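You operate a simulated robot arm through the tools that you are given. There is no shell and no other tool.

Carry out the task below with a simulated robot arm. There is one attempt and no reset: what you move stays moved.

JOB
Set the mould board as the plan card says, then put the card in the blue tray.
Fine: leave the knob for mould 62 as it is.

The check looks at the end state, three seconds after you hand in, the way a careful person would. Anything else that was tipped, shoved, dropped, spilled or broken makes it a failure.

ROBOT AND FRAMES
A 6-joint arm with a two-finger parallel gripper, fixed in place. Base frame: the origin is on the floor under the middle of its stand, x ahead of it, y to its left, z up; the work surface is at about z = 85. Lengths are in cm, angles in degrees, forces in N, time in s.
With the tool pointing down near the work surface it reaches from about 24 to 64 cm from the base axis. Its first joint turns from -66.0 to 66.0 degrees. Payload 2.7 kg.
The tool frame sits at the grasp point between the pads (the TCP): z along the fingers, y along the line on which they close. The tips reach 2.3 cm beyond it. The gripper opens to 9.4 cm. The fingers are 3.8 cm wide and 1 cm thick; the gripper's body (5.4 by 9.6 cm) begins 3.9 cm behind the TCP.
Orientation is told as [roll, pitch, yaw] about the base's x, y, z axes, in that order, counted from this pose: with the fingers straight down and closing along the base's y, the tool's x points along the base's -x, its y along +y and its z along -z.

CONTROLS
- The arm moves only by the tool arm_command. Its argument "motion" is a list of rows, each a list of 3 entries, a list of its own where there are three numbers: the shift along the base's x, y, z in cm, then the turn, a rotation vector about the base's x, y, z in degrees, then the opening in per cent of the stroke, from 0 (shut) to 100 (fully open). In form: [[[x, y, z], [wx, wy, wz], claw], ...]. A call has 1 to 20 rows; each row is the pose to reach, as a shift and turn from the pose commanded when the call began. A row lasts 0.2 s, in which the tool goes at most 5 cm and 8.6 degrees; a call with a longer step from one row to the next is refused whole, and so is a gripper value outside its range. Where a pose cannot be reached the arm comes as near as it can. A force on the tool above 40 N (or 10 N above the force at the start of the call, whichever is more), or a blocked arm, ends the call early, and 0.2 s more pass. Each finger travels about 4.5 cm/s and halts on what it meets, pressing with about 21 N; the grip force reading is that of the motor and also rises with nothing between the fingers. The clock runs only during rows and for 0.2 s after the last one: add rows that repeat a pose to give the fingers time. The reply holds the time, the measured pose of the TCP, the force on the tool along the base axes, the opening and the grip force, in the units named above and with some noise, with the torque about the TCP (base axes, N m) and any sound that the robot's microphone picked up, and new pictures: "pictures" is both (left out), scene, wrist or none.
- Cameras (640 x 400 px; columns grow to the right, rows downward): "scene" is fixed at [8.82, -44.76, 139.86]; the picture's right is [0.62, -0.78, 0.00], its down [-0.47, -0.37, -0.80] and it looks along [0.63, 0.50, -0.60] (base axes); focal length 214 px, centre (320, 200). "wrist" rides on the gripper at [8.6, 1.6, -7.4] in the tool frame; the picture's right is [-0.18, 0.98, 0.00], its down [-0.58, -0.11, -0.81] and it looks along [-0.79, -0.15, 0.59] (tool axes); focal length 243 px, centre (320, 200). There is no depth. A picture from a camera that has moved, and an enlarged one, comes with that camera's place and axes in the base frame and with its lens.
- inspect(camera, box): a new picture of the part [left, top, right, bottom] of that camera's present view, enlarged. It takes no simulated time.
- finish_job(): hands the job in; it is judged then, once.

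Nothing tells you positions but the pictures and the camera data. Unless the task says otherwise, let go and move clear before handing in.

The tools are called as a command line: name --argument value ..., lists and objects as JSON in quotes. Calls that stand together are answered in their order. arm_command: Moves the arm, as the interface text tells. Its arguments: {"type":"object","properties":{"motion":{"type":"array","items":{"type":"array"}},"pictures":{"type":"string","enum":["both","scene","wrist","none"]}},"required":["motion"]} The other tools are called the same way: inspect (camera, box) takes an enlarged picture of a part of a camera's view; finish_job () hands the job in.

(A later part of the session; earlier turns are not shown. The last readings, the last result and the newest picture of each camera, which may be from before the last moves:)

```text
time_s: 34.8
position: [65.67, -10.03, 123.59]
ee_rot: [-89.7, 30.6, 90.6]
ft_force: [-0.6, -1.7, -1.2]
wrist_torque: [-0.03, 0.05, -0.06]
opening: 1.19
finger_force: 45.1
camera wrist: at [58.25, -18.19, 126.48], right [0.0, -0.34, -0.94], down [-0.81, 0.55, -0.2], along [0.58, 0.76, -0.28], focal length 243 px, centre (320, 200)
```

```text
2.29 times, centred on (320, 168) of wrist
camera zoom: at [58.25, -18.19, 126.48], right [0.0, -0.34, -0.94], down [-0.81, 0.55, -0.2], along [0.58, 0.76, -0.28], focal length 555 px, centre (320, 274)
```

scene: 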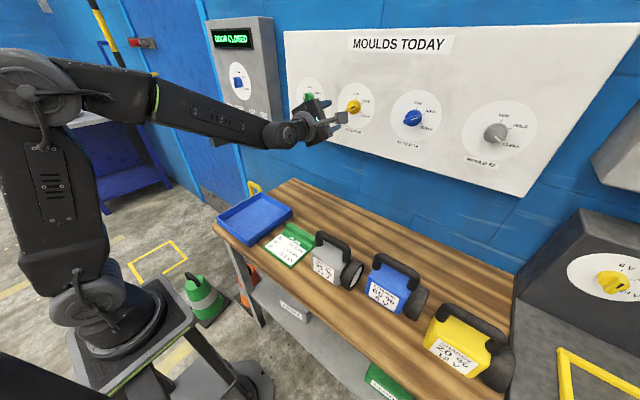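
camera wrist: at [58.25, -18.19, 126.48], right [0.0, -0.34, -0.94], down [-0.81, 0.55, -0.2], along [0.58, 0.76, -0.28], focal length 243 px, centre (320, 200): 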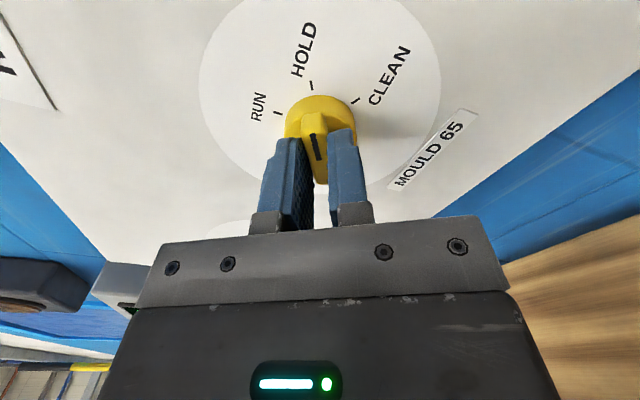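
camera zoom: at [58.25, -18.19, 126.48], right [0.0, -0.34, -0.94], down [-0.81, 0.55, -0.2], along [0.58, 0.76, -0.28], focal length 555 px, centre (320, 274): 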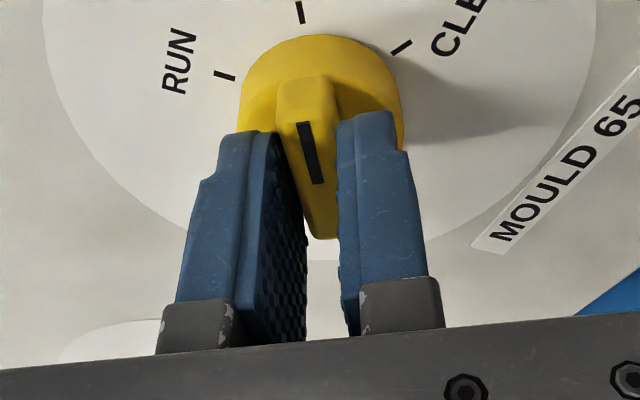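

The jaws now hold the bar, with a 1.2 cm opening and good force. I turn +60° about x, from HOLD to CLEAN.

arm_command --motion '[[[0, 0, 0], [5, 0, 0], 5], [[0, 0, 0], [10, 0, 0], 5], [[0, 0, 0], [15, 0, 0], 5], [[0, 0, 0], [20, 0, 0], 5], [[0, 0, 0], [25, 0, 0], 5], [[0, 0, 0], [30, 0, 0], 5], [[0, 0, 0], [35, 0, 0], 5], [[0, 0, 0], [40, 0, 0], 5], [[0, 0, 0], [45, 0, 0], 5], [[0, 0, 0], [50, 0, 0], 5], [[0, 0, 0], [55, 0, 0], 5], [[0, 0, 0], [60, 0, 0], 5], [[0, 0, 0], [60, 0, 0], 5], [[0, 0, 0], [60, 0, 0], 5]]' --pictures "both"

inspect --camera "wrist" --box '[180, 60, 460, 235]'

inspect --camera "scene" --box '[300, 70, 400, 132]'

```text
time_s: 37.8
position: [65.61, -9.94, 123.47]
ee_rot: [-90.5, -29.3, 90.7]
ft_force: [24.5, -7.5, 11.5]
wrist_torque: [0.04, 0.08, -0.53]
opening: 1.18
finger_force: 44.9
camera wrist: at [58.26, -16.67, 117.69], right [0.0, 0.64, -0.77], down [-0.81, 0.45, 0.37], along [0.58, 0.62, 0.52], focal length 243 px, centre (320, 200)
```

scene: 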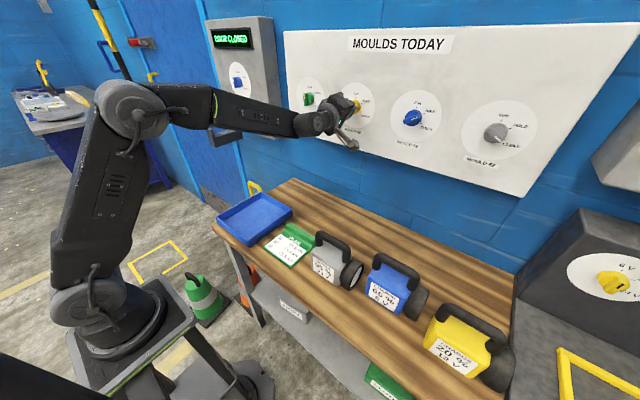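
wrist: 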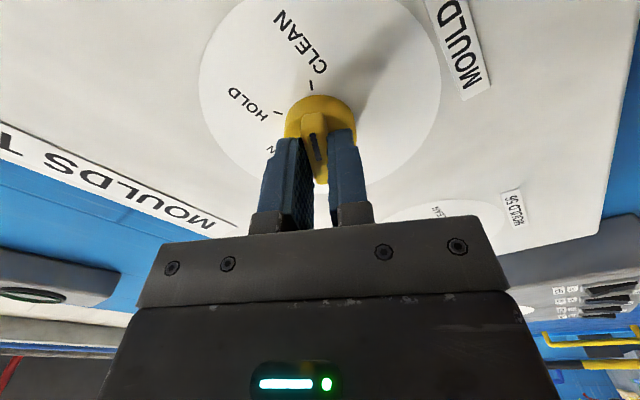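

```text
2.29 times, centred on (320, 148) of wrist
camera zoom: at [58.26, -16.67, 117.69], right [0.0, 0.64, -0.77], down [-0.81, 0.45, 0.37], along [0.58, 0.62, 0.52], focal length 555 px, centre (320, 320)
```

zoom: 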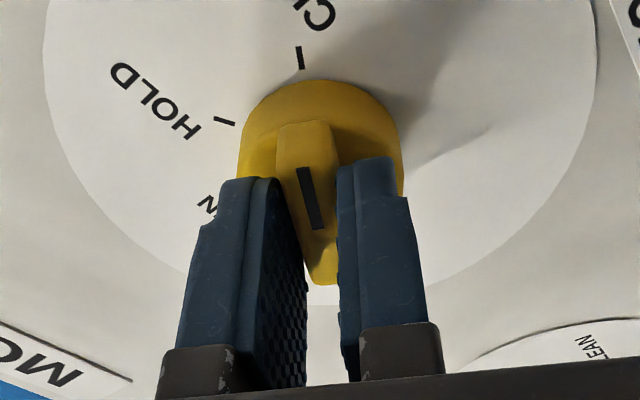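

```text
6.40 times, centred on (350, 101) of scene
camera zoom: at [8.88, -44.79, 139.85], right [0.62, -0.78, 0.0], down [-0.47, -0.37, -0.8], along [0.63, 0.5, -0.6], focal length 1373 px, centre (128, 834)
```

zoom: 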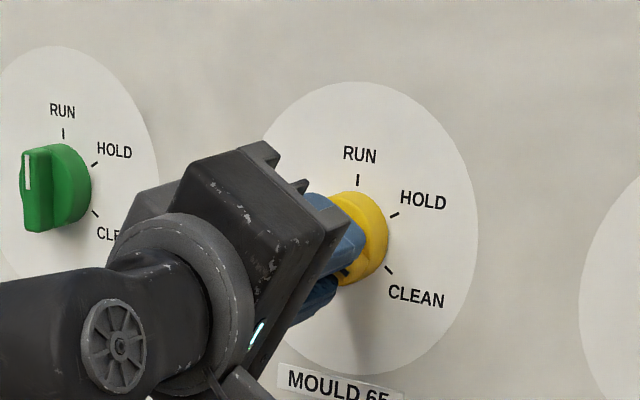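

The pointer lines up with CLEAN. I open the jaws and back straight out, then check.

arm_command --motion '[[[0, 0, 0], [0, 0, 0], 25], [[0, 0, 0], [0, 0, 0], 40], [[0, 0, 0], [0, 0, 0], 50], [[-1, 0, 0], [0, 0, 0], 50], [[-3, 0, 0], [0, 0, 0], 50], [[-6, 0, 0], [0, 0, 0], 50], [[-9, 0, 0], [0, 0, 0], 50], [[-9, 0, 0], [0, 0, 0], 50]]' --pictures "both"

inspect --camera "wrist" --box '[220, 0, 420, 125]'

inspect --camera "scene" --box '[280, 70, 440, 170]'

```text
time_s: 39.6
position: [56.43, -9.94, 123.37]
ee_rot: [-90.3, -29.3, 90.6]
ft_force: [-0.9, 0.9, 0.5]
wrist_torque: [-0.01, -0.01, 0.04]
opening: 4.69
finger_force: 0.1
camera wrist: at [48.95, -16.6, 117.64], right [0.0, 0.64, -0.77], down [-0.81, 0.45, 0.38], along [0.58, 0.62, 0.52], focal length 243 px, centre (320, 200)
```

scene: 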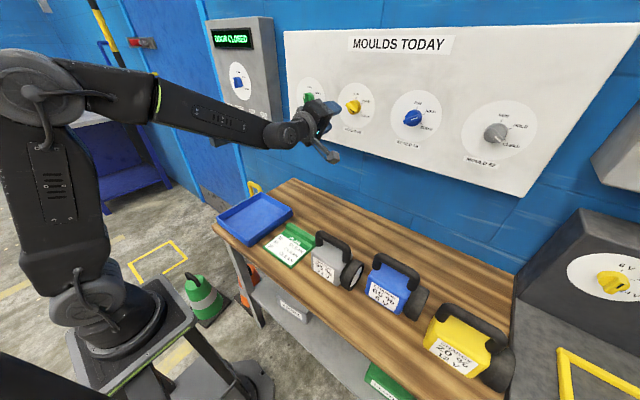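
wrist: 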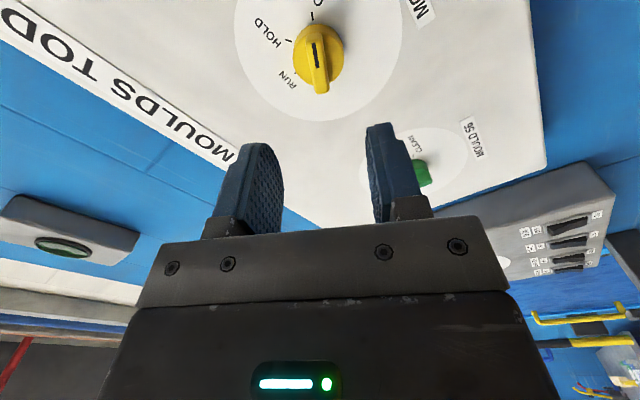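

```text
3.20 times, centred on (320, 62) of wrist
camera zoom: at [48.95, -16.6, 117.64], right [0.0, 0.64, -0.77], down [-0.81, 0.45, 0.38], along [0.58, 0.62, 0.52], focal length 776 px, centre (320, 640)
```

zoom: 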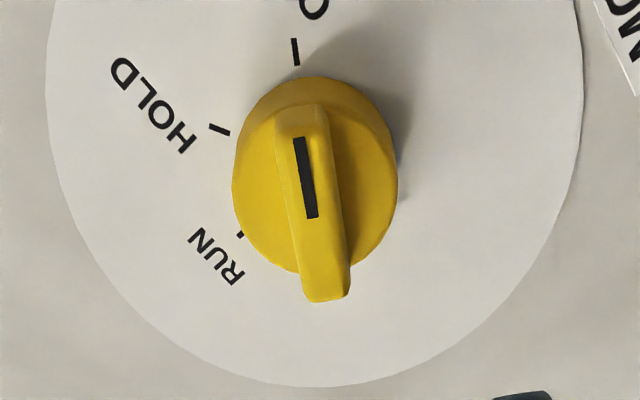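

```text
4.00 times, centred on (360, 120) of scene
camera zoom: at [8.82, -44.76, 139.86], right [0.62, -0.78, 0.0], down [-0.47, -0.37, -0.8], along [0.63, 0.5, -0.6], focal length 858 px, centre (160, 520)
```

zoom: 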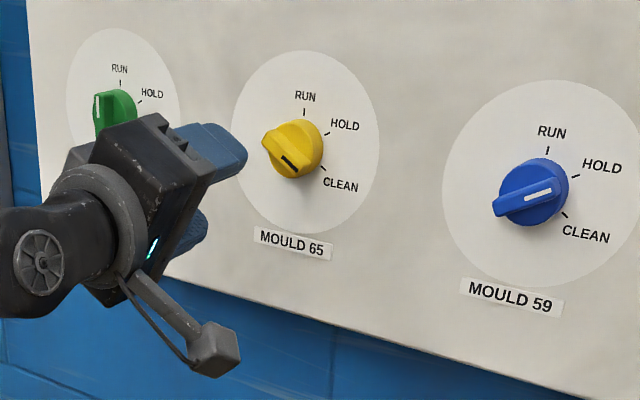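

Knob 65 is on CLEAN. Next is knob 59 at about y = -27.9, z = 123.37, also on HOLD. I move over at standoff while rolling back to -120°.

arm_command --motion '[[[-1, -2, 0], [-7, 0, 0], 50], [[-2, -4.5, 0], [-14, 0, 0], 50], [[-2, -7, 0], [-21, 0, 0], 50], [[-2, -9.5, 0], [-28, 0, 0], 50], [[-2, -12, 0], [-35, 0, 0], 50], [[-2, -14, 0], [-42, 0, 0], 50], [[-2, -16, 0], [-49, 0, 0], 50], [[-2, -17.5, 0], [-55, 0, 0], 50], [[-2, -18, 0], [-60, 0, 0], 50], [[-2, -18, 0], [-60, 0, 0], 50]]' --pictures "both"

```text
time_s: 41.8
position: [54.45, -27.87, 123.53]
ee_rot: [-89.8, 30.7, 90.7]
ft_force: [-1.1, -0.2, 0.2]
wrist_torque: [-0.05, 0.01, 0.03]
opening: 4.71
finger_force: 0.0
camera wrist: at [47.1, -36.05, 126.45], right [0.0, -0.34, -0.94], down [-0.81, 0.55, -0.2], along [0.58, 0.76, -0.28], focal length 243 px, centre (320, 200)
```

scene: 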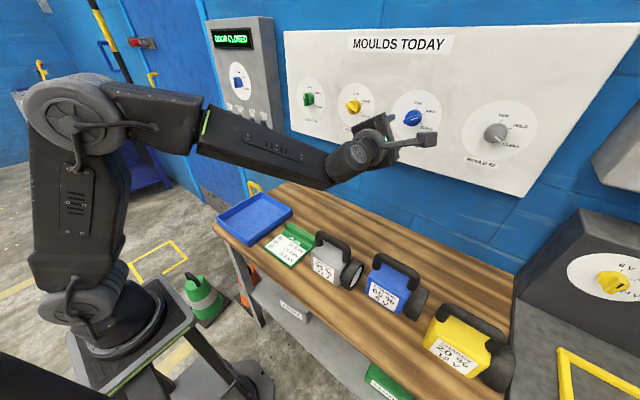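
wrist: 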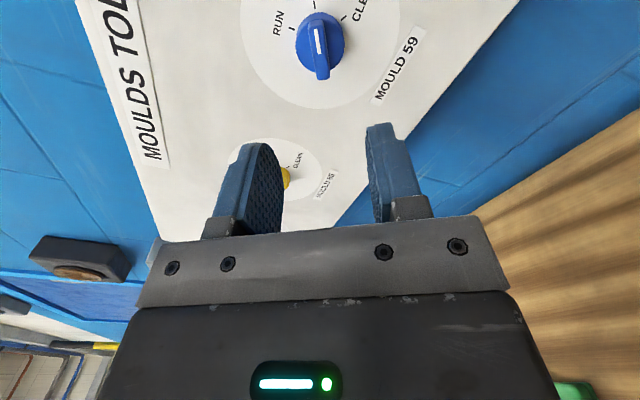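

Tracking is exact and the view matches what I saw on the yellow knob. I advance to x ≈ 61 and check alignment.

arm_command --motion '[[[2.5, -0.05, -0.1], [0, 0, 0], 50], [[5, -0.05, -0.1], [0, 0, 0], 50], [[6.8, -0.05, -0.1], [0, 0, 0], 50], [[6.8, -0.05, -0.1], [0, 0, 0], 50]]' --pictures "wrist"

inspect --camera "wrist" --box '[220, 30, 420, 155]'

```text
time_s: 42.8
position: [61.68, -28.02, 123.27]
ee_rot: [-89.6, 30.5, 90.7]
ft_force: [0.1, 0.3, -0.5]
wrist_torque: [-0.03, 0.02, -0.02]
opening: 4.7
finger_force: 0.1
camera wrist: at [54.21, -36.25, 126.29], right [0.0, -0.34, -0.94], down [-0.81, 0.55, -0.2], along [0.58, 0.76, -0.28], focal length 243 px, centre (320, 200)
```

wrist: 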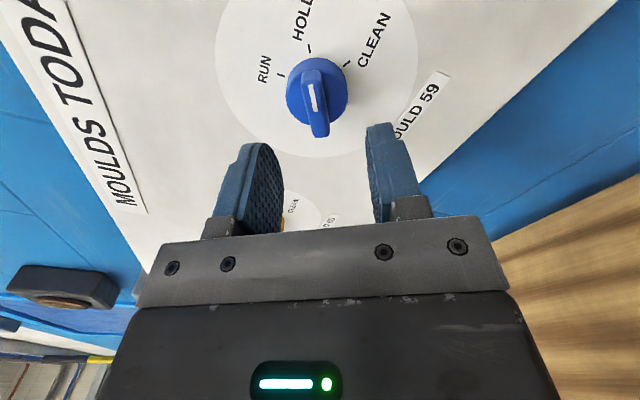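

```text
3.20 times, centred on (320, 92) of wrist
camera zoom: at [54.21, -36.25, 126.29], right [0.0, -0.34, -0.94], down [-0.81, 0.55, -0.2], along [0.58, 0.76, -0.28], focal length 776 px, centre (320, 544)
```

zoom: 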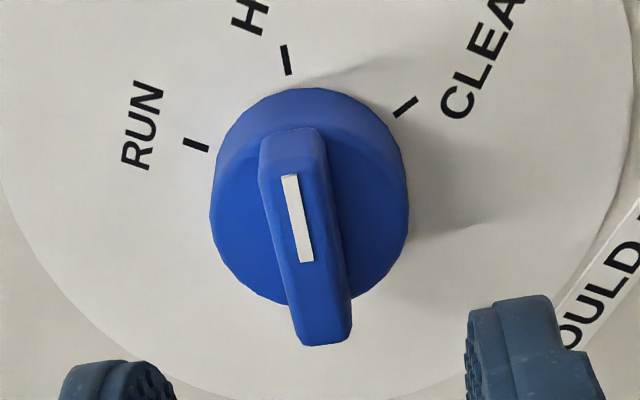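

The knob is about 0.2 cm higher relative to the jaws than on yellow, so I shift up 0.2, advance 4.0 cm and close on the bar.

arm_command --motion '[[[1.3, 0.05, 0.2], [0, 0, 0], 50], [[2.6, 0.05, 0.2], [0, 0, 0], 50], [[3.5, 0.05, 0.2], [0, 0, 0], 50], [[4.0, 0.05, 0.2], [0, 0, 0], 50], [[4.0, 0.05, 0.2], [0, 0, 0], 50]]' --pictures "wrist"

inspect --camera "wrist" --box '[180, 80, 460, 255]'

```text
time_s: 44.0
position: [65.36, -27.91, 123.59]
ee_rot: [-89.7, 30.6, 90.6]
ft_force: [0.3, -1.1, -0.3]
wrist_torque: [0.01, -0.01, -0.01]
opening: 4.67
finger_force: 0.0
camera wrist: at [58.05, -36.13, 126.55], right [0.0, -0.34, -0.94], down [-0.81, 0.55, -0.2], along [0.58, 0.76, -0.28], focal length 243 px, centre (320, 200)
```

wrist: 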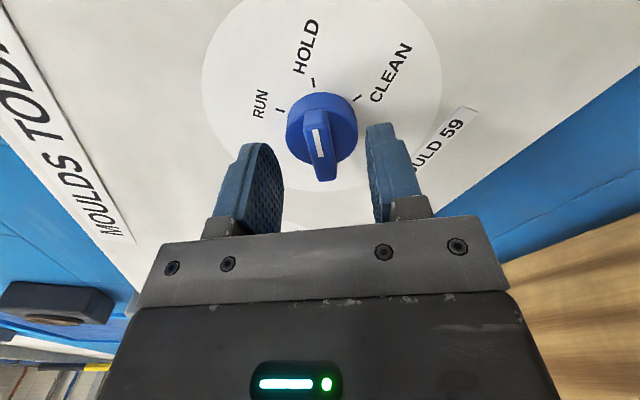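

```text
2.29 times, centred on (320, 168) of wrist
camera zoom: at [58.05, -36.13, 126.55], right [0.0, -0.34, -0.94], down [-0.81, 0.55, -0.2], along [0.58, 0.76, -0.28], focal length 555 px, centre (320, 274)
```

zoom: 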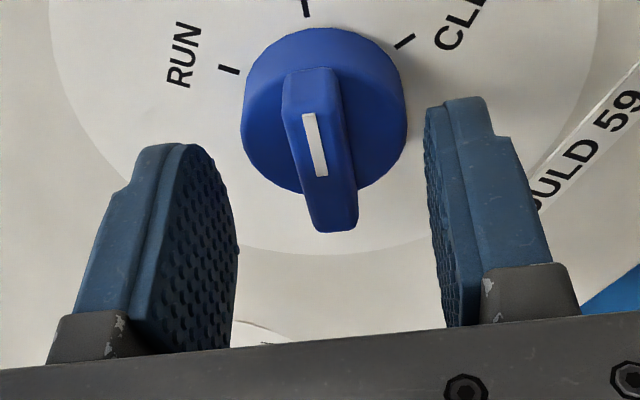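

I need about 0.25 cm more depth to match the grip that worked on yellow. Then I close.

arm_command --motion '[[[0.25, 0, 0], [0, 0, 0], 50], [[0.25, 0, 0], [0, 0, 0], 40], [[0.25, 0, 0], [0, 0, 0], 30], [[0.25, 0, 0], [0, 0, 0], 15], [[0.25, 0, 0], [0, 0, 0], 5], [[0.25, 0, 0], [0, 0, 0], 5], [[0.25, 0, 0], [0, 0, 0], 5]]' --pictures "wrist"

inspect --camera "wrist" --box '[180, 80, 460, 255]'

```text
time_s: 45.6
position: [65.59, -28.08, 123.45]
ee_rot: [-89.5, 30.6, 90.7]
ft_force: [1.8, -1.8, -2.4]
wrist_torque: [0.0, -0.1, -0.21]
opening: 1.21
finger_force: 44.6
camera wrist: at [58.18, -36.19, 126.48], right [0.0, -0.34, -0.94], down [-0.81, 0.55, -0.2], along [0.58, 0.76, -0.28], focal length 243 px, centre (320, 200)
```

wrist: 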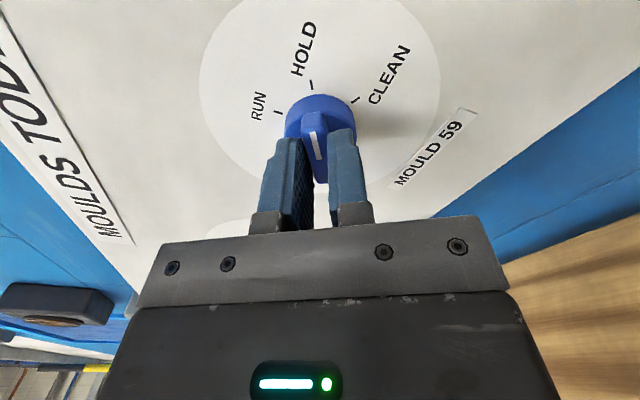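

```text
2.29 times, centred on (320, 168) of wrist
camera zoom: at [58.18, -36.19, 126.48], right [0.0, -0.34, -0.94], down [-0.81, 0.55, -0.2], along [0.58, 0.76, -0.28], focal length 555 px, centre (320, 274)
```

zoom: 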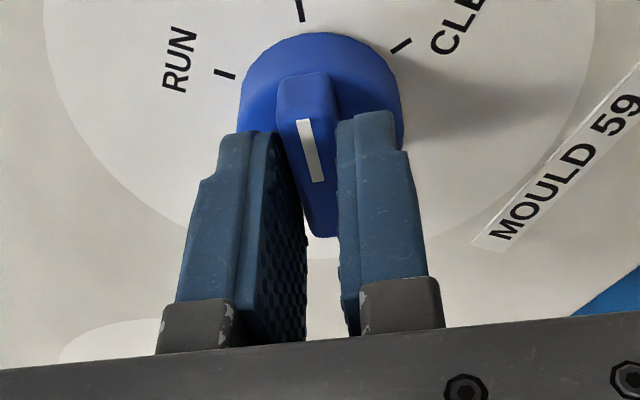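

The grip on knob 59 matches the yellow one, with a 1.2 cm opening. I turn +60° to CLEAN, then open and back out.

arm_command --motion '[[[0, 0, 0], [5, 0, 0], 5], [[0, 0, 0], [10, 0, 0], 5], [[0, 0, 0], [15, 0, 0], 5], [[0, 0, 0], [20, 0, 0], 5], [[0, 0, 0], [25, 0, 0], 5], [[0, 0, 0], [30, 0, 0], 5], [[0, 0, 0], [35, 0, 0], 5], [[0, 0, 0], [40, 0, 0], 5], [[0, 0, 0], [45, 0, 0], 5], [[0, 0, 0], [50, 0, 0], 5], [[0, 0, 0], [55, 0, 0], 5], [[0, 0, 0], [60, 0, 0], 5], [[0, 0, 0], [60, 0, 0], 5], [[0, 0, 0], [60, 0, 0], 5]]' --pictures "wrist"

inspect --camera "wrist" --box '[180, 60, 460, 235]'

```text
time_s: 48.6
position: [65.49, -27.99, 123.52]
ee_rot: [-90.3, -29.5, 90.6]
ft_force: [-15.8, -3.5, -5.8]
wrist_torque: [0.02, 0.65, -0.97]
opening: 1.19
finger_force: 45.3
camera wrist: at [58.18, -34.65, 117.72], right [0.0, 0.64, -0.77], down [-0.81, 0.45, 0.38], along [0.58, 0.62, 0.52], focal length 243 px, centre (320, 200)
```

wrist: 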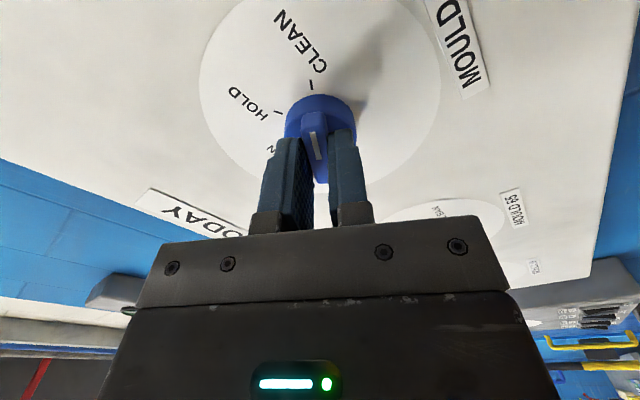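

```text
2.29 times, centred on (320, 148) of wrist
camera zoom: at [58.18, -34.65, 117.72], right [0.0, 0.64, -0.77], down [-0.81, 0.45, 0.38], along [0.58, 0.62, 0.52], focal length 555 px, centre (320, 320)
```

zoom: 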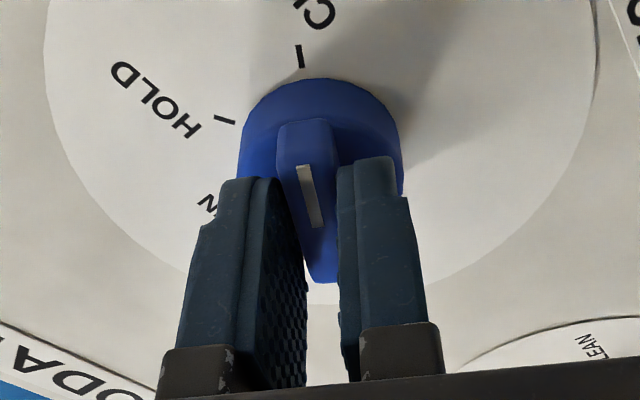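

Knob 59 has reached CLEAN. I release and back straight out.

arm_command --motion '[[[0, 0, 0], [0, 0, 0], 25], [[0, 0, 0], [0, 0, 0], 40], [[0, 0, 0], [0, 0, 0], 50], [[-1, 0, 0], [0, 0, 0], 50], [[-3, 0, 0], [0, 0, 0], 50], [[-6, 0, 0], [0, 0, 0], 50], [[-9, 0, 0], [0, 0, 0], 50], [[-11, 0, 0], [0, 0, 0], 50], [[-11, 0, 0], [0, 0, 0], 50]]' --pictures "both"

inspect --camera "wrist" --box '[220, 0, 420, 125]'

inspect --camera "scene" --box '[280, 60, 440, 160]'

```text
time_s: 50.6
position: [54.55, -27.79, 123.29]
ee_rot: [-90.4, -29.3, 90.7]
ft_force: [-1.0, 0.5, 0.5]
wrist_torque: [0.01, -0.02, 0.0]
opening: 4.68
finger_force: 0.1
camera wrist: at [47.24, -34.58, 117.51], right [0.0, 0.64, -0.77], down [-0.81, 0.45, 0.38], along [0.58, 0.62, 0.52], focal length 243 px, centre (320, 200)
```

scene: 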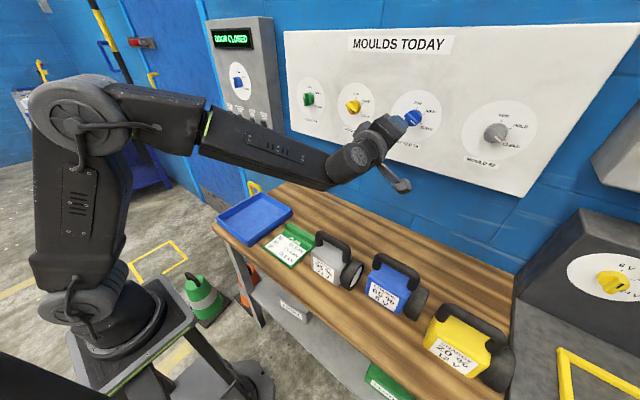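
wrist: 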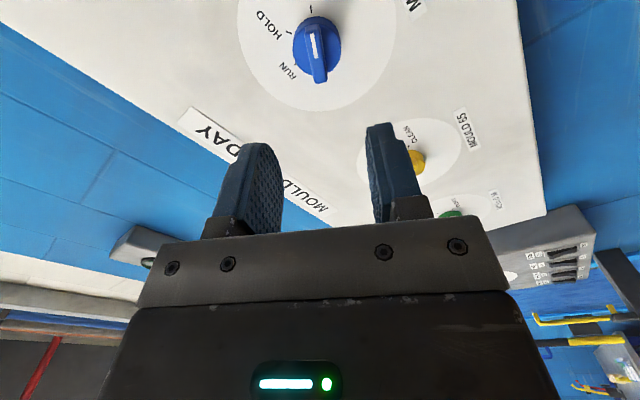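

```text
3.20 times, centred on (320, 62) of wrist
camera zoom: at [47.24, -34.58, 117.51], right [0.0, 0.64, -0.77], down [-0.81, 0.45, 0.38], along [0.58, 0.62, 0.52], focal length 776 px, centre (320, 640)
```

zoom: 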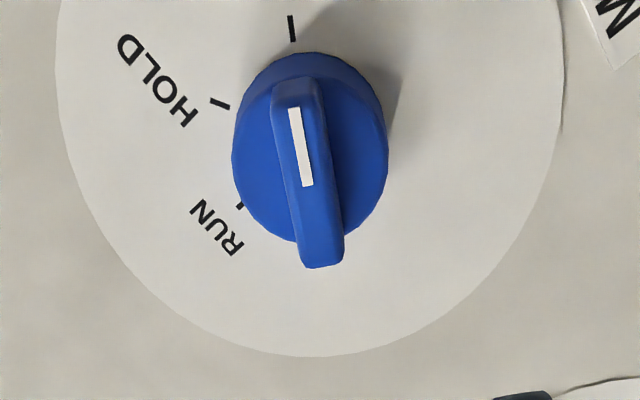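

```text
4.00 times, centred on (360, 110) of scene
camera zoom: at [8.82, -44.76, 139.86], right [0.62, -0.78, 0.0], down [-0.47, -0.37, -0.8], along [0.63, 0.5, -0.6], focal length 858 px, centre (160, 560)
```

zoom: 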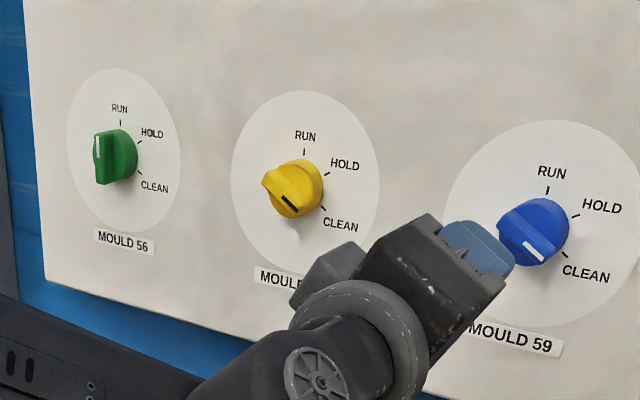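

Knobs 65 and 59 both read CLEAN. For knob 56 (on RUN, y ≈ 8.1) I cross at standoff x = 50 and roll to 0°, so there is room for a +120° turn.

arm_command --motion '[[[-2, 0, 0], [0, 0, 0], 50], [[-4.5, 0, 0], [0, 0, 0], 50], [[-4.5, 3.5, 0], [6, 0, 0], 50], [[-4.5, 7, 0], [12, 0, 0], 50], [[-4.5, 10.5, 0], [18, 0, 0], 50], [[-4.5, 14, 0], [24, 0, 0], 50], [[-4.5, 17.5, 0], [30, 0, 0], 50], [[-4.5, 21, 0], [36, 0, 0], 50], [[-4.5, 24.5, 0], [42, 0, 0], 50], [[-4.5, 28, 0], [48, 0, 0], 50], [[-4.5, 31, 0], [54, 0, 0], 50], [[-4.5, 34, 0], [60, 0, 0], 50], [[-4.5, 35.9, 0.1], [60, 0, 0], 50], [[-4.5, 35.9, 0.1], [60, 0, 0], 50]]' --pictures "both"

```text
time_s: 53.6
position: [50.36, 7.94, 123.8]
ee_rot: [-130.6, -89.2, 130.5]
ft_force: [-0.2, 0.3, -0.5]
wrist_torque: [0.02, 0.03, -0.01]
opening: 4.69
finger_force: 0.1
camera wrist: at [42.89, 9.7, 114.96], right [0.0, 0.98, 0.17], down [-0.81, -0.1, 0.57], along [0.58, -0.14, 0.8], focal length 243 px, centre (320, 200)
```

scene: 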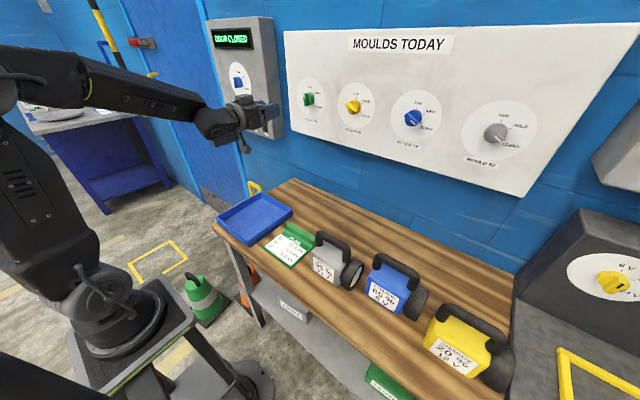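
wrist: 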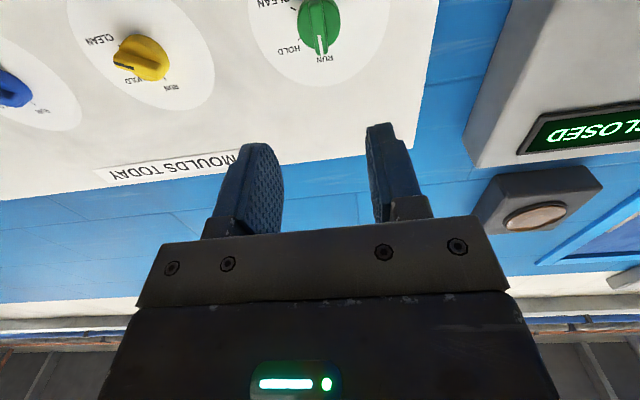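

In place with no flags. I advance to x ≈ 61 and check centring on the green bar.

arm_command --motion '[[[3, 0.1, -0.2], [0, 0, 0], 50], [[6, 0.1, -0.3], [0, 0, 0], 50], [[9, 0.1, -0.3], [0, 0, 0], 50], [[10.9, 0.1, -0.3], [0, 0, 0], 50], [[10.9, 0.1, -0.3], [0, 0, 0], 50]]' --pictures "wrist"

inspect --camera "wrist" --box '[220, 30, 420, 155]'

```text
time_s: 54.8
position: [61.22, 8.08, 123.64]
ee_rot: [-128.4, -89.2, 128.5]
ft_force: [0.0, 0.0, -0.5]
wrist_torque: [-0.04, 0.02, 0.02]
opening: 4.7
finger_force: 0.0
camera wrist: at [53.81, 9.69, 114.73], right [0.0, 0.98, 0.17], down [-0.81, -0.1, 0.58], along [0.58, -0.14, 0.8], focal length 243 px, centre (320, 200)
```

wrist: 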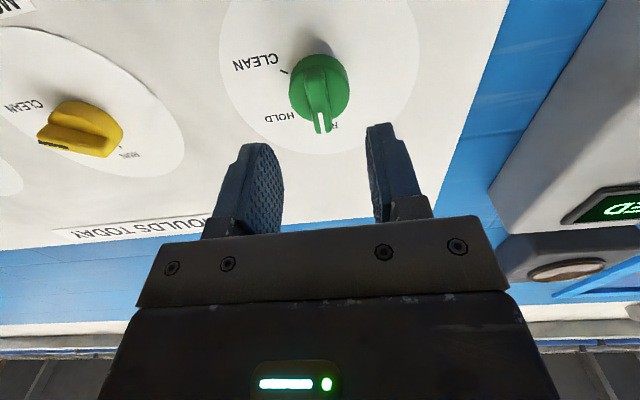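

```text
3.20 times, centred on (320, 92) of wrist
camera zoom: at [53.81, 9.69, 114.73], right [0.0, 0.98, 0.17], down [-0.81, -0.1, 0.58], along [0.58, -0.14, 0.8], focal length 776 px, centre (320, 544)
```

zoom: 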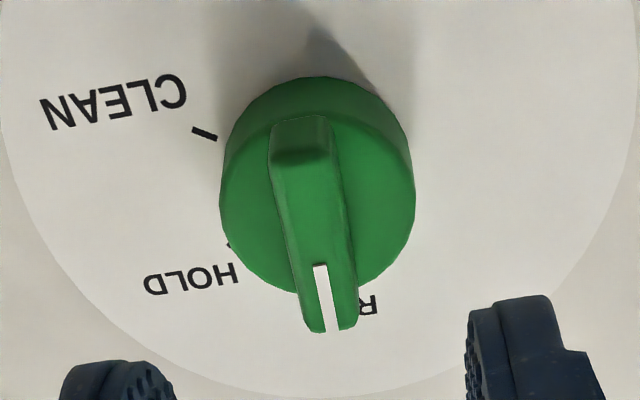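

The centring matches the yellow grip almost exactly. I advance 4.4 cm and close on the bar.

arm_command --motion '[[[1.5, -0.03, 0], [0, 0, 0], 50], [[3, -0.03, 0], [0, 0, 0], 50], [[4, -0.03, 0], [0, 0, 0], 50], [[4.4, -0.03, 0], [0, 0, 0], 50], [[4.4, -0.03, 0], [0, 0, 0], 50], [[4.4, -0.03, 0], [0, 0, 0], 35], [[4.4, -0.03, 0], [0, 0, 0], 20], [[4.4, -0.03, 0], [0, 0, 0], 5], [[4.4, -0.03, 0], [0, 0, 0], 5], [[4.4, -0.03, 0], [0, 0, 0], 5]]' --pictures "wrist"

inspect --camera "wrist" --box '[180, 80, 460, 255]'

```text
time_s: 57.0
position: [65.47, 7.97, 123.3]
ee_rot: [-132.5, -89.2, 132.5]
ft_force: [1.2, -4.6, 0.4]
wrist_torque: [0.57, 0.21, -0.08]
opening: 1.2
finger_force: 45.0
camera wrist: at [58.0, 9.68, 114.5], right [0.0, 0.98, 0.17], down [-0.81, -0.1, 0.57], along [0.58, -0.14, 0.8], focal length 243 px, centre (320, 200)
```

wrist: 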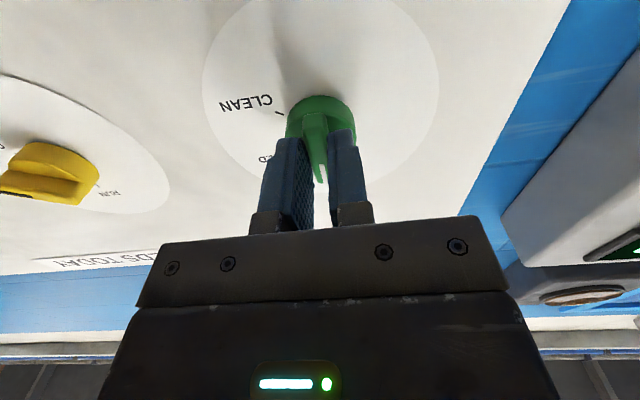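

```text
2.29 times, centred on (320, 168) of wrist
camera zoom: at [58.0, 9.68, 114.5], right [0.0, 0.98, 0.17], down [-0.81, -0.1, 0.57], along [0.58, -0.14, 0.8], focal length 555 px, centre (320, 274)
```

zoom: 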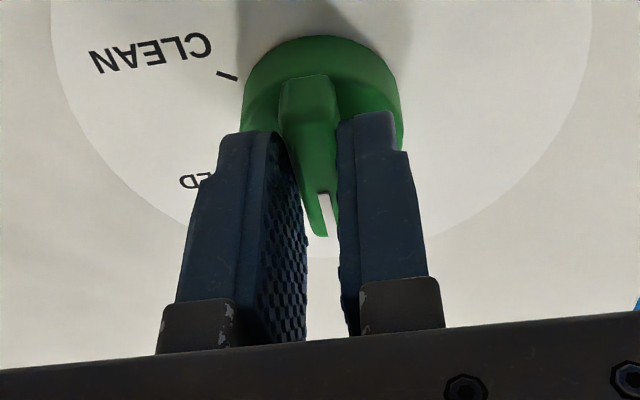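

The grip is good at 1.2 cm. I turn +60° first, as half the move, and check for flags.

arm_command --motion '[[[0, 0, 0], [5, 0, 0], 5], [[0, 0, 0], [10, 0, 0], 5], [[0, 0, 0], [15, 0, 0], 5], [[0, 0, 0], [20, 0, 0], 5], [[0, 0, 0], [25, 0, 0], 5], [[0, 0, 0], [30, 0, 0], 5], [[0, 0, 0], [35, 0, 0], 5], [[0, 0, 0], [40, 0, 0], 5], [[0, 0, 0], [45, 0, 0], 5], [[0, 0, 0], [50, 0, 0], 5], [[0, 0, 0], [55, 0, 0], 5], [[0, 0, 0], [60, 0, 0], 5]]' --pictures "wrist"

```text
time_s: 59.6
position: [65.38, 8.19, 123.27]
ee_rot: [90.5, -30.5, -90.5]
ft_force: [6.7, 19.8, 7.7]
wrist_torque: [-0.04, -0.85, -0.84]
opening: 1.2
finger_force: 44.6
camera wrist: at [57.97, 16.6, 120.27], right [0.0, 0.34, 0.94], down [-0.81, -0.55, 0.2], along [0.59, -0.76, 0.28], focal length 243 px, centre (320, 200)
```

wrist: 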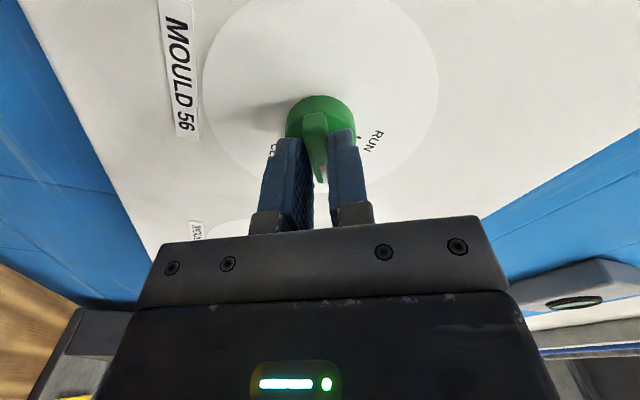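

Halfway, at HOLD, with a moderate side load of 20 N. I shift +0.1 cm in y to relieve it and turn the remaining +60°.

arm_command --motion '[[[0, 0.1, 0.05], [2, 0, 0], 5], [[0, 0.1, 0.05], [7, 0, 0], 5], [[0, 0.1, 0.05], [12, 0, 0], 5], [[0, 0.1, 0.05], [17, 0, 0], 5], [[0, 0.1, 0.05], [22, 0, 0], 5], [[0, 0.1, 0.05], [27, 0, 0], 5], [[0, 0.1, 0.05], [32, 0, 0], 5], [[0, 0.1, 0.05], [37, 0, 0], 5], [[0, 0.1, 0.05], [42, 0, 0], 5], [[0, 0.1, 0.05], [47, 0, 0], 5], [[0, 0.1, 0.05], [52, 0, 0], 5], [[0, 0.1, 0.05], [57, 0, 0], 5], [[0, 0.1, 0.05], [60, 0, 0], 5], [[0, 0.1, 0.05], [60, 0, 0], 5]]' --pictures "wrist"

inspect --camera "wrist" --box '[180, 60, 460, 235]'

inspect --camera "scene" --box '[240, 60, 400, 160]'

```text
time_s: 62.6
position: [65.29, 8.18, 123.66]
ee_rot: [89.9, 29.5, -90.5]
ft_force: [1.1, 11.9, 18.1]
wrist_torque: [-0.03, 0.24, -0.75]
opening: 1.2
finger_force: 45.0
camera wrist: at [57.97, 15.09, 129.16], right [-0.01, -0.64, 0.77], down [-0.81, -0.45, -0.38], along [0.59, -0.62, -0.52], focal length 243 px, centre (320, 200)
```

wrist: 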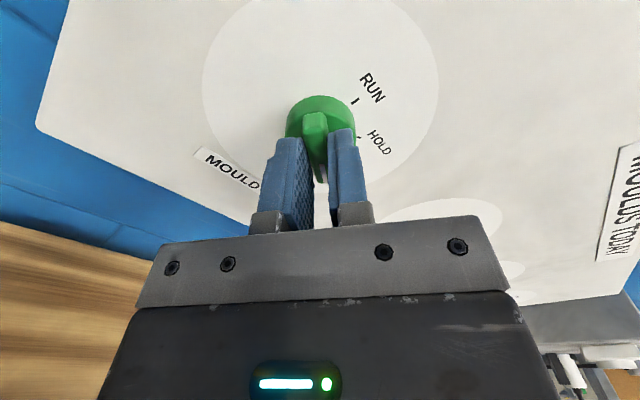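

```text
2.29 times, centred on (320, 148) of wrist
camera zoom: at [57.97, 15.09, 129.16], right [-0.01, -0.64, 0.77], down [-0.81, -0.45, -0.38], along [0.59, -0.62, -0.52], focal length 555 px, centre (320, 320)
```

zoom: 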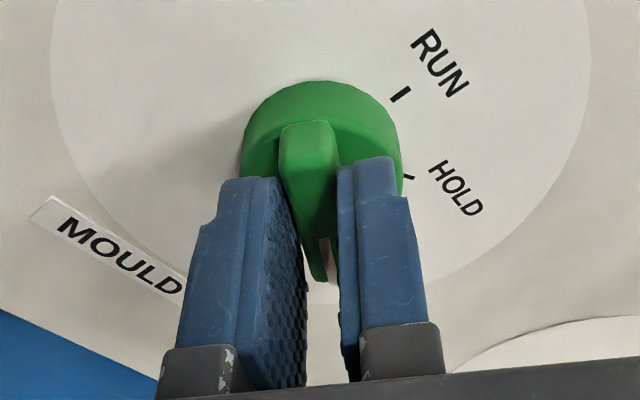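

```text
4.00 times, centred on (320, 110) of scene
camera zoom: at [8.79, -44.73, 139.87], right [0.62, -0.78, 0.0], down [-0.47, -0.37, -0.8], along [0.63, 0.5, -0.6], focal length 858 px, centre (320, 560)
```

zoom: 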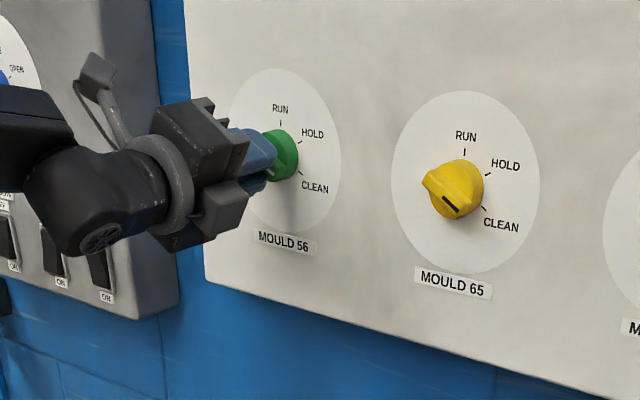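

Knob 56 has turned through to CLEAN. I release and retreat straight back.

arm_command --motion '[[[0, 0, 0], [0, 0, 0], 20], [[0, 0, 0], [0, 0, 0], 35], [[0, 0, 0], [0, 0, 0], 50], [[-1, 0, 0], [0, 0, 0], 50], [[-3, 0, 0], [0, 0, 0], 50], [[-6, 0, 0], [0, 0, 0], 50], [[-9, 0, 0], [0, 0, 0], 50], [[-12, 0, 0], [0, 0, 0], 50], [[-15, 0, 0], [0, 0, 0], 50], [[-15, 0, 0], [0, 0, 0], 50]]' --pictures "both"

inspect --camera "scene" --box '[280, 60, 440, 160]'

inspect --camera "wrist" --box '[220, 0, 420, 125]'

```text
time_s: 64.8
position: [50.44, 8.17, 123.33]
ee_rot: [89.7, 29.3, -90.5]
ft_force: [0.6, 0.2, -0.6]
wrist_torque: [0.0, 0.0, 0.01]
opening: 4.72
finger_force: 0.0
camera wrist: at [42.99, 15.05, 128.9], right [0.0, -0.64, 0.77], down [-0.81, -0.45, -0.38], along [0.58, -0.62, -0.52], focal length 243 px, centre (320, 200)
```

scene: 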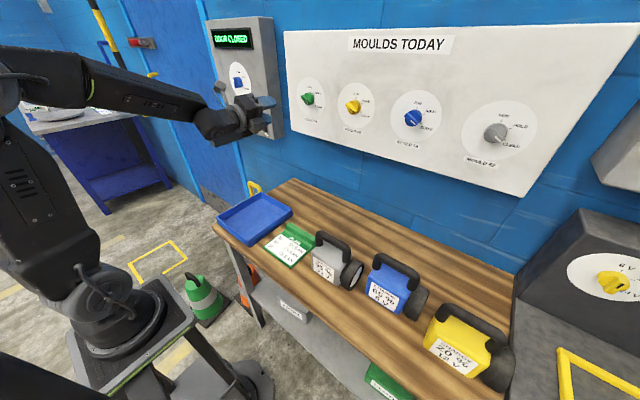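
wrist: 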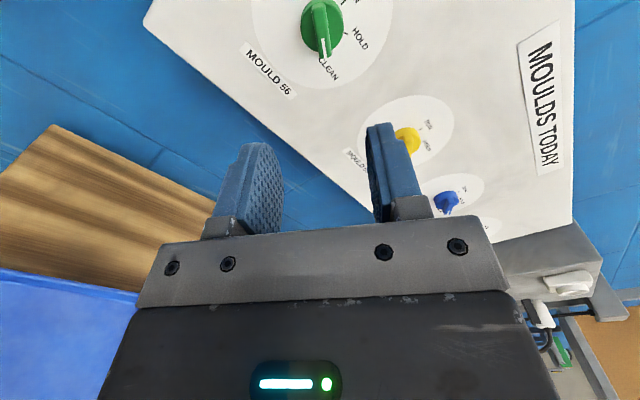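

```text
4.00 times, centred on (360, 110) of scene
camera zoom: at [8.82, -44.77, 139.86], right [0.62, -0.78, 0.0], down [-0.47, -0.37, -0.8], along [0.63, 0.5, -0.6], focal length 858 px, centre (160, 560)
```

zoom: 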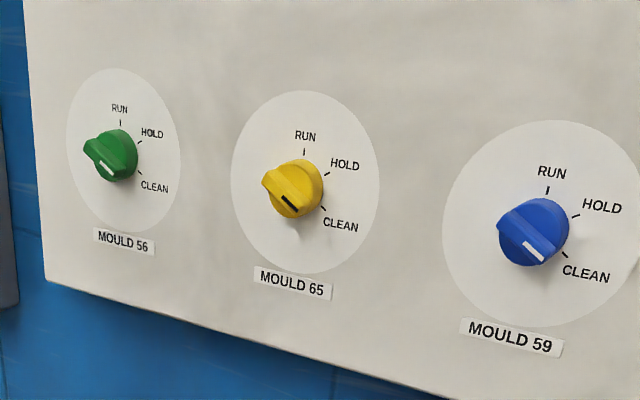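

```text
3.20 times, centred on (320, 62) of wrist
camera zoom: at [42.99, 15.05, 128.9], right [0.0, -0.64, 0.77], down [-0.81, -0.45, -0.38], along [0.58, -0.62, -0.52], focal length 776 px, centre (320, 640)
```

zoom: 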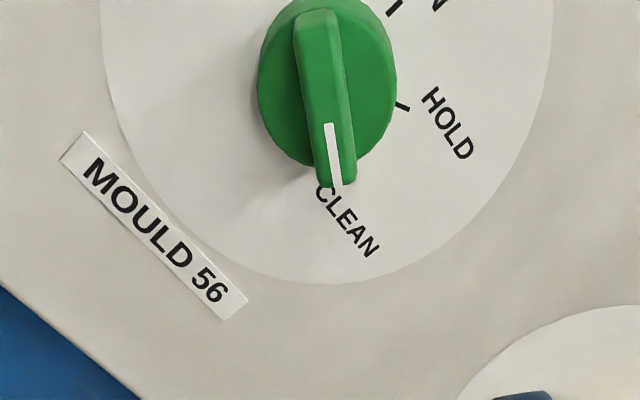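

All three knobs read CLEAN and 62 is untouched. Now the card. I roll to 90° and return to y = -3.65, the arm plane, so I can pitch the tool down through the same safe crossing. That leaves the camera on the +y side, away from the lamps.

arm_command --motion '[[[-0.2, -2.5, 0], [-6, 0, 0], 50], [[-0.5, -5, 0], [-12, 0, 0], 50], [[-0.8, -7.5, 0], [-18, 0, 0], 50], [[-1.1, -10, 0], [-24, 0, 0], 50], [[-1.1, -11.8, 0], [-30, 0, 0], 50], [[-1.1, -11.8, 0], [-30, 0, 0], 50]]' --pictures "scene"

```text
time_s: 66.2
position: [49.33, -3.72, 123.56]
ee_rot: [90.2, -0.7, -90.6]
ft_force: [-0.8, -0.2, 0.1]
wrist_torque: [0.01, -0.02, -0.01]
opening: 4.69
finger_force: 0.0
```

scene: 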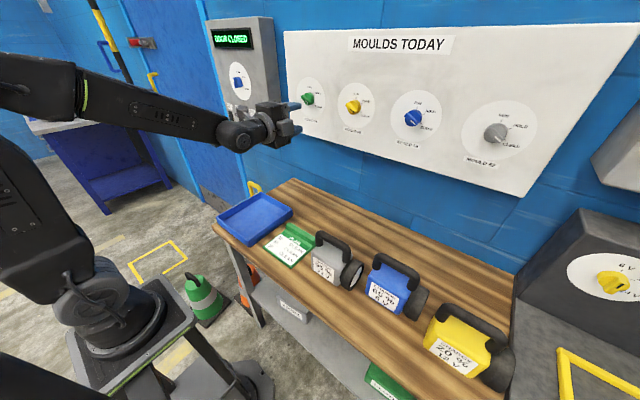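

Aligned. Now I pitch the tool down through the in-plane crossing, reversing the earlier path.

arm_command --motion '[[[-1.5, 0.05, -0.5], [0, 6, 0.5], 50], [[-3, 0.05, -1], [0, 12, 0.5], 50], [[-4.5, 0.05, -1.5], [0, 18, 0.5], 50], [[-6, 0.05, -2], [0, 24, 0.5], 50], [[-7.5, 0.05, -2.5], [0, 30, 0.5], 50], [[-9, 0.05, -3], [0, 36, 0.5], 50], [[-10.5, 0.05, -3.5], [0, 42, 0.5], 50], [[-12, 0.05, -4], [0, 48, 0.5], 50], [[-13.5, 0.05, -4.5], [0, 54, 0.5], 50], [[-15, 0.05, -5], [0, 60, 0.5], 50], [[-15, 0.05, -5], [0, 60, 0.5], 50]]' --pictures "scene"

```text
time_s: 68.6
position: [34.14, -3.64, 118.41]
ee_rot: [29.8, -0.6, -89.2]
ft_force: [1.6, -0.4, 0.2]
wrist_torque: [-0.01, 0.03, 0.01]
opening: 4.68
finger_force: 0.0
out of reach, approached as far as the arm can: row 3, 4
```

scene: 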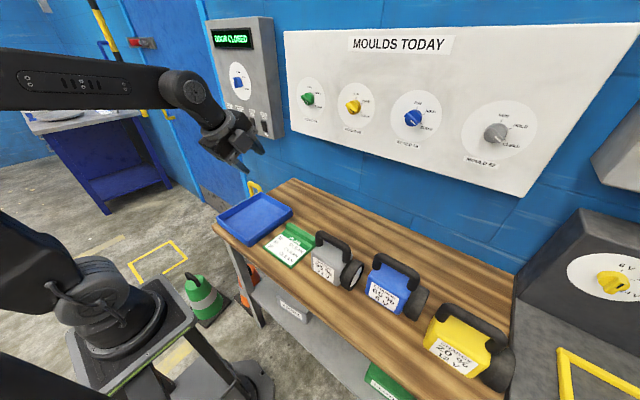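

Back in the normal branch cleanly. Now I finish pitching to vertical and move above the card's ridge at a safe height to look at it.

arm_command --motion '[[[1.5, -0.5, -2], [0, 6, 0], 50], [[3, -1, -4], [0, 12, 0], 50], [[4.5, -1.5, -6], [0, 18, 0], 50], [[6, -2, -8], [0, 24, 0], 50], [[7.5, -2.5, -10], [0, 30, -0.5], 50], [[9, -2.8, -12], [0, 30, -0.8], 50], [[10.4, -2.8, -14], [0, 30, -0.8], 50], [[10.4, -2.8, -14], [0, 30, -0.8], 50]]' --pictures "both"

inspect --camera "scene" --box '[210, 170, 370, 270]'

```text
time_s: 70.4
position: [44.6, -6.49, 104.09]
ee_rot: [-0.1, -0.3, -89.9]
ft_force: [-0.6, -0.1, -0.4]
wrist_torque: [0.0, -0.02, -0.05]
opening: 4.68
finger_force: 0.0
camera wrist: at [46.27, 2.45, 111.44], right [0.98, -0.18, 0.0], down [-0.11, -0.58, 0.81], along [-0.15, -0.8, -0.59], focal length 243 px, centre (320, 200)
```

scene: 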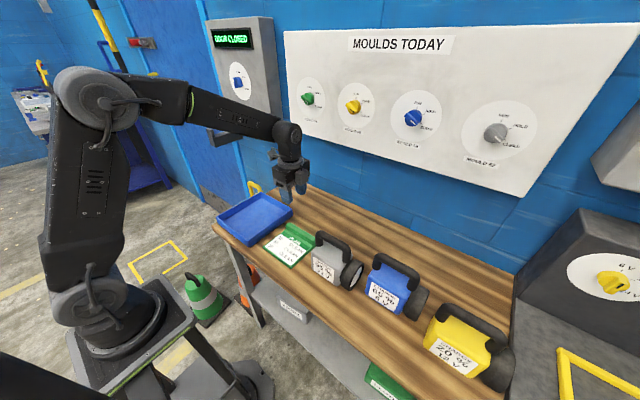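
wrist: 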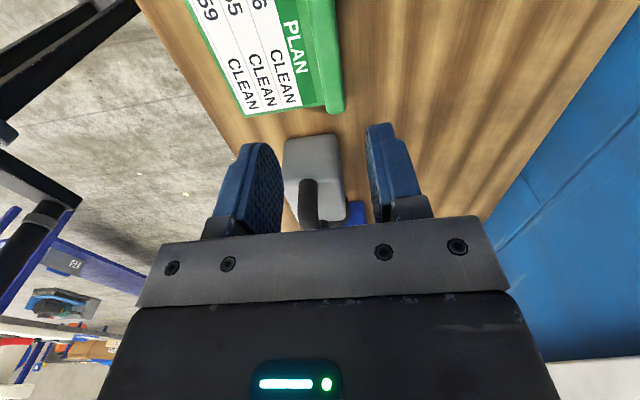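

```text
4.00 times, centred on (290, 220) of scene
camera zoom: at [8.82, -44.76, 139.86], right [0.62, -0.78, 0.0], down [-0.47, -0.37, -0.8], along [0.63, 0.5, -0.6], focal length 858 px, centre (440, 120)
```

zoom: 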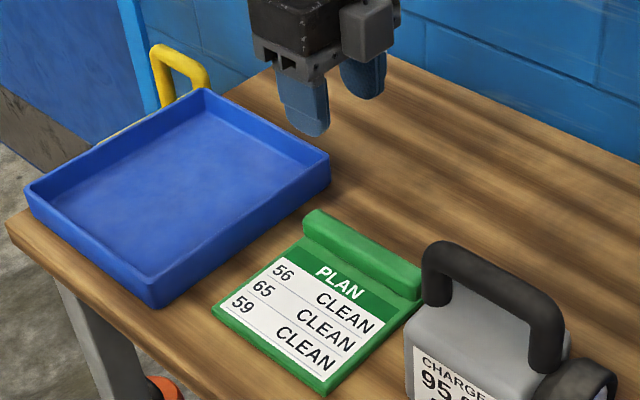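

I can see the card's raised ridge along its far edge. I zoom in from the wrist to measure it.

inspect --camera "wrist" --box '[190, 0, 382, 120]'

inspect --camera "scene" --box '[256, 215, 336, 265]'

```text
3.33 times, centred on (286, 60) of wrist
camera zoom: at [46.27, 2.45, 111.44], right [0.98, -0.18, 0.0], down [-0.11, -0.58, 0.81], along [-0.15, -0.8, -0.59], focal length 809 px, centre (433, 667)
```

zoom: 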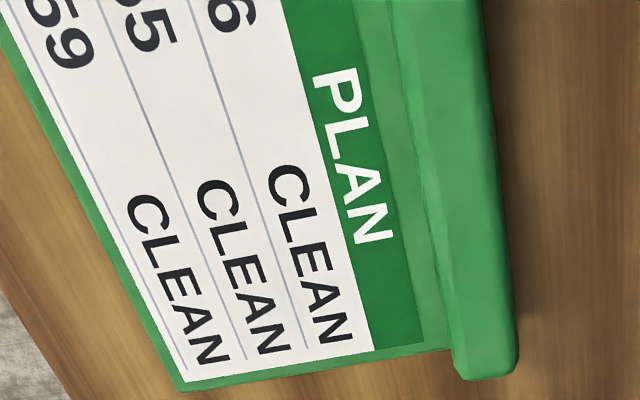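

```text
8.00 times, centred on (296, 240) of scene
camera zoom: at [8.82, -44.76, 139.86], right [0.62, -0.78, 0.0], down [-0.47, -0.37, -0.8], along [0.63, 0.5, -0.6], focal length 1716 px, centre (512, -120)
```

zoom: 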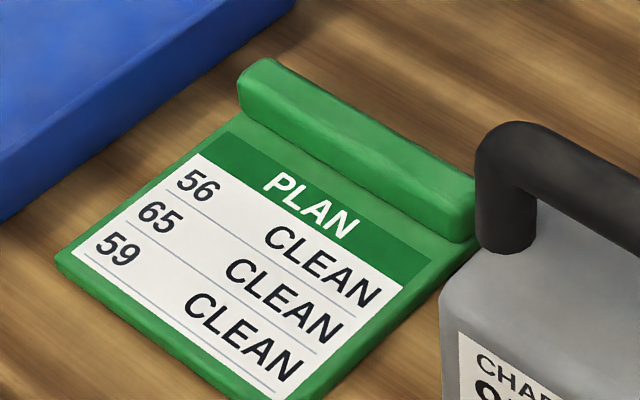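

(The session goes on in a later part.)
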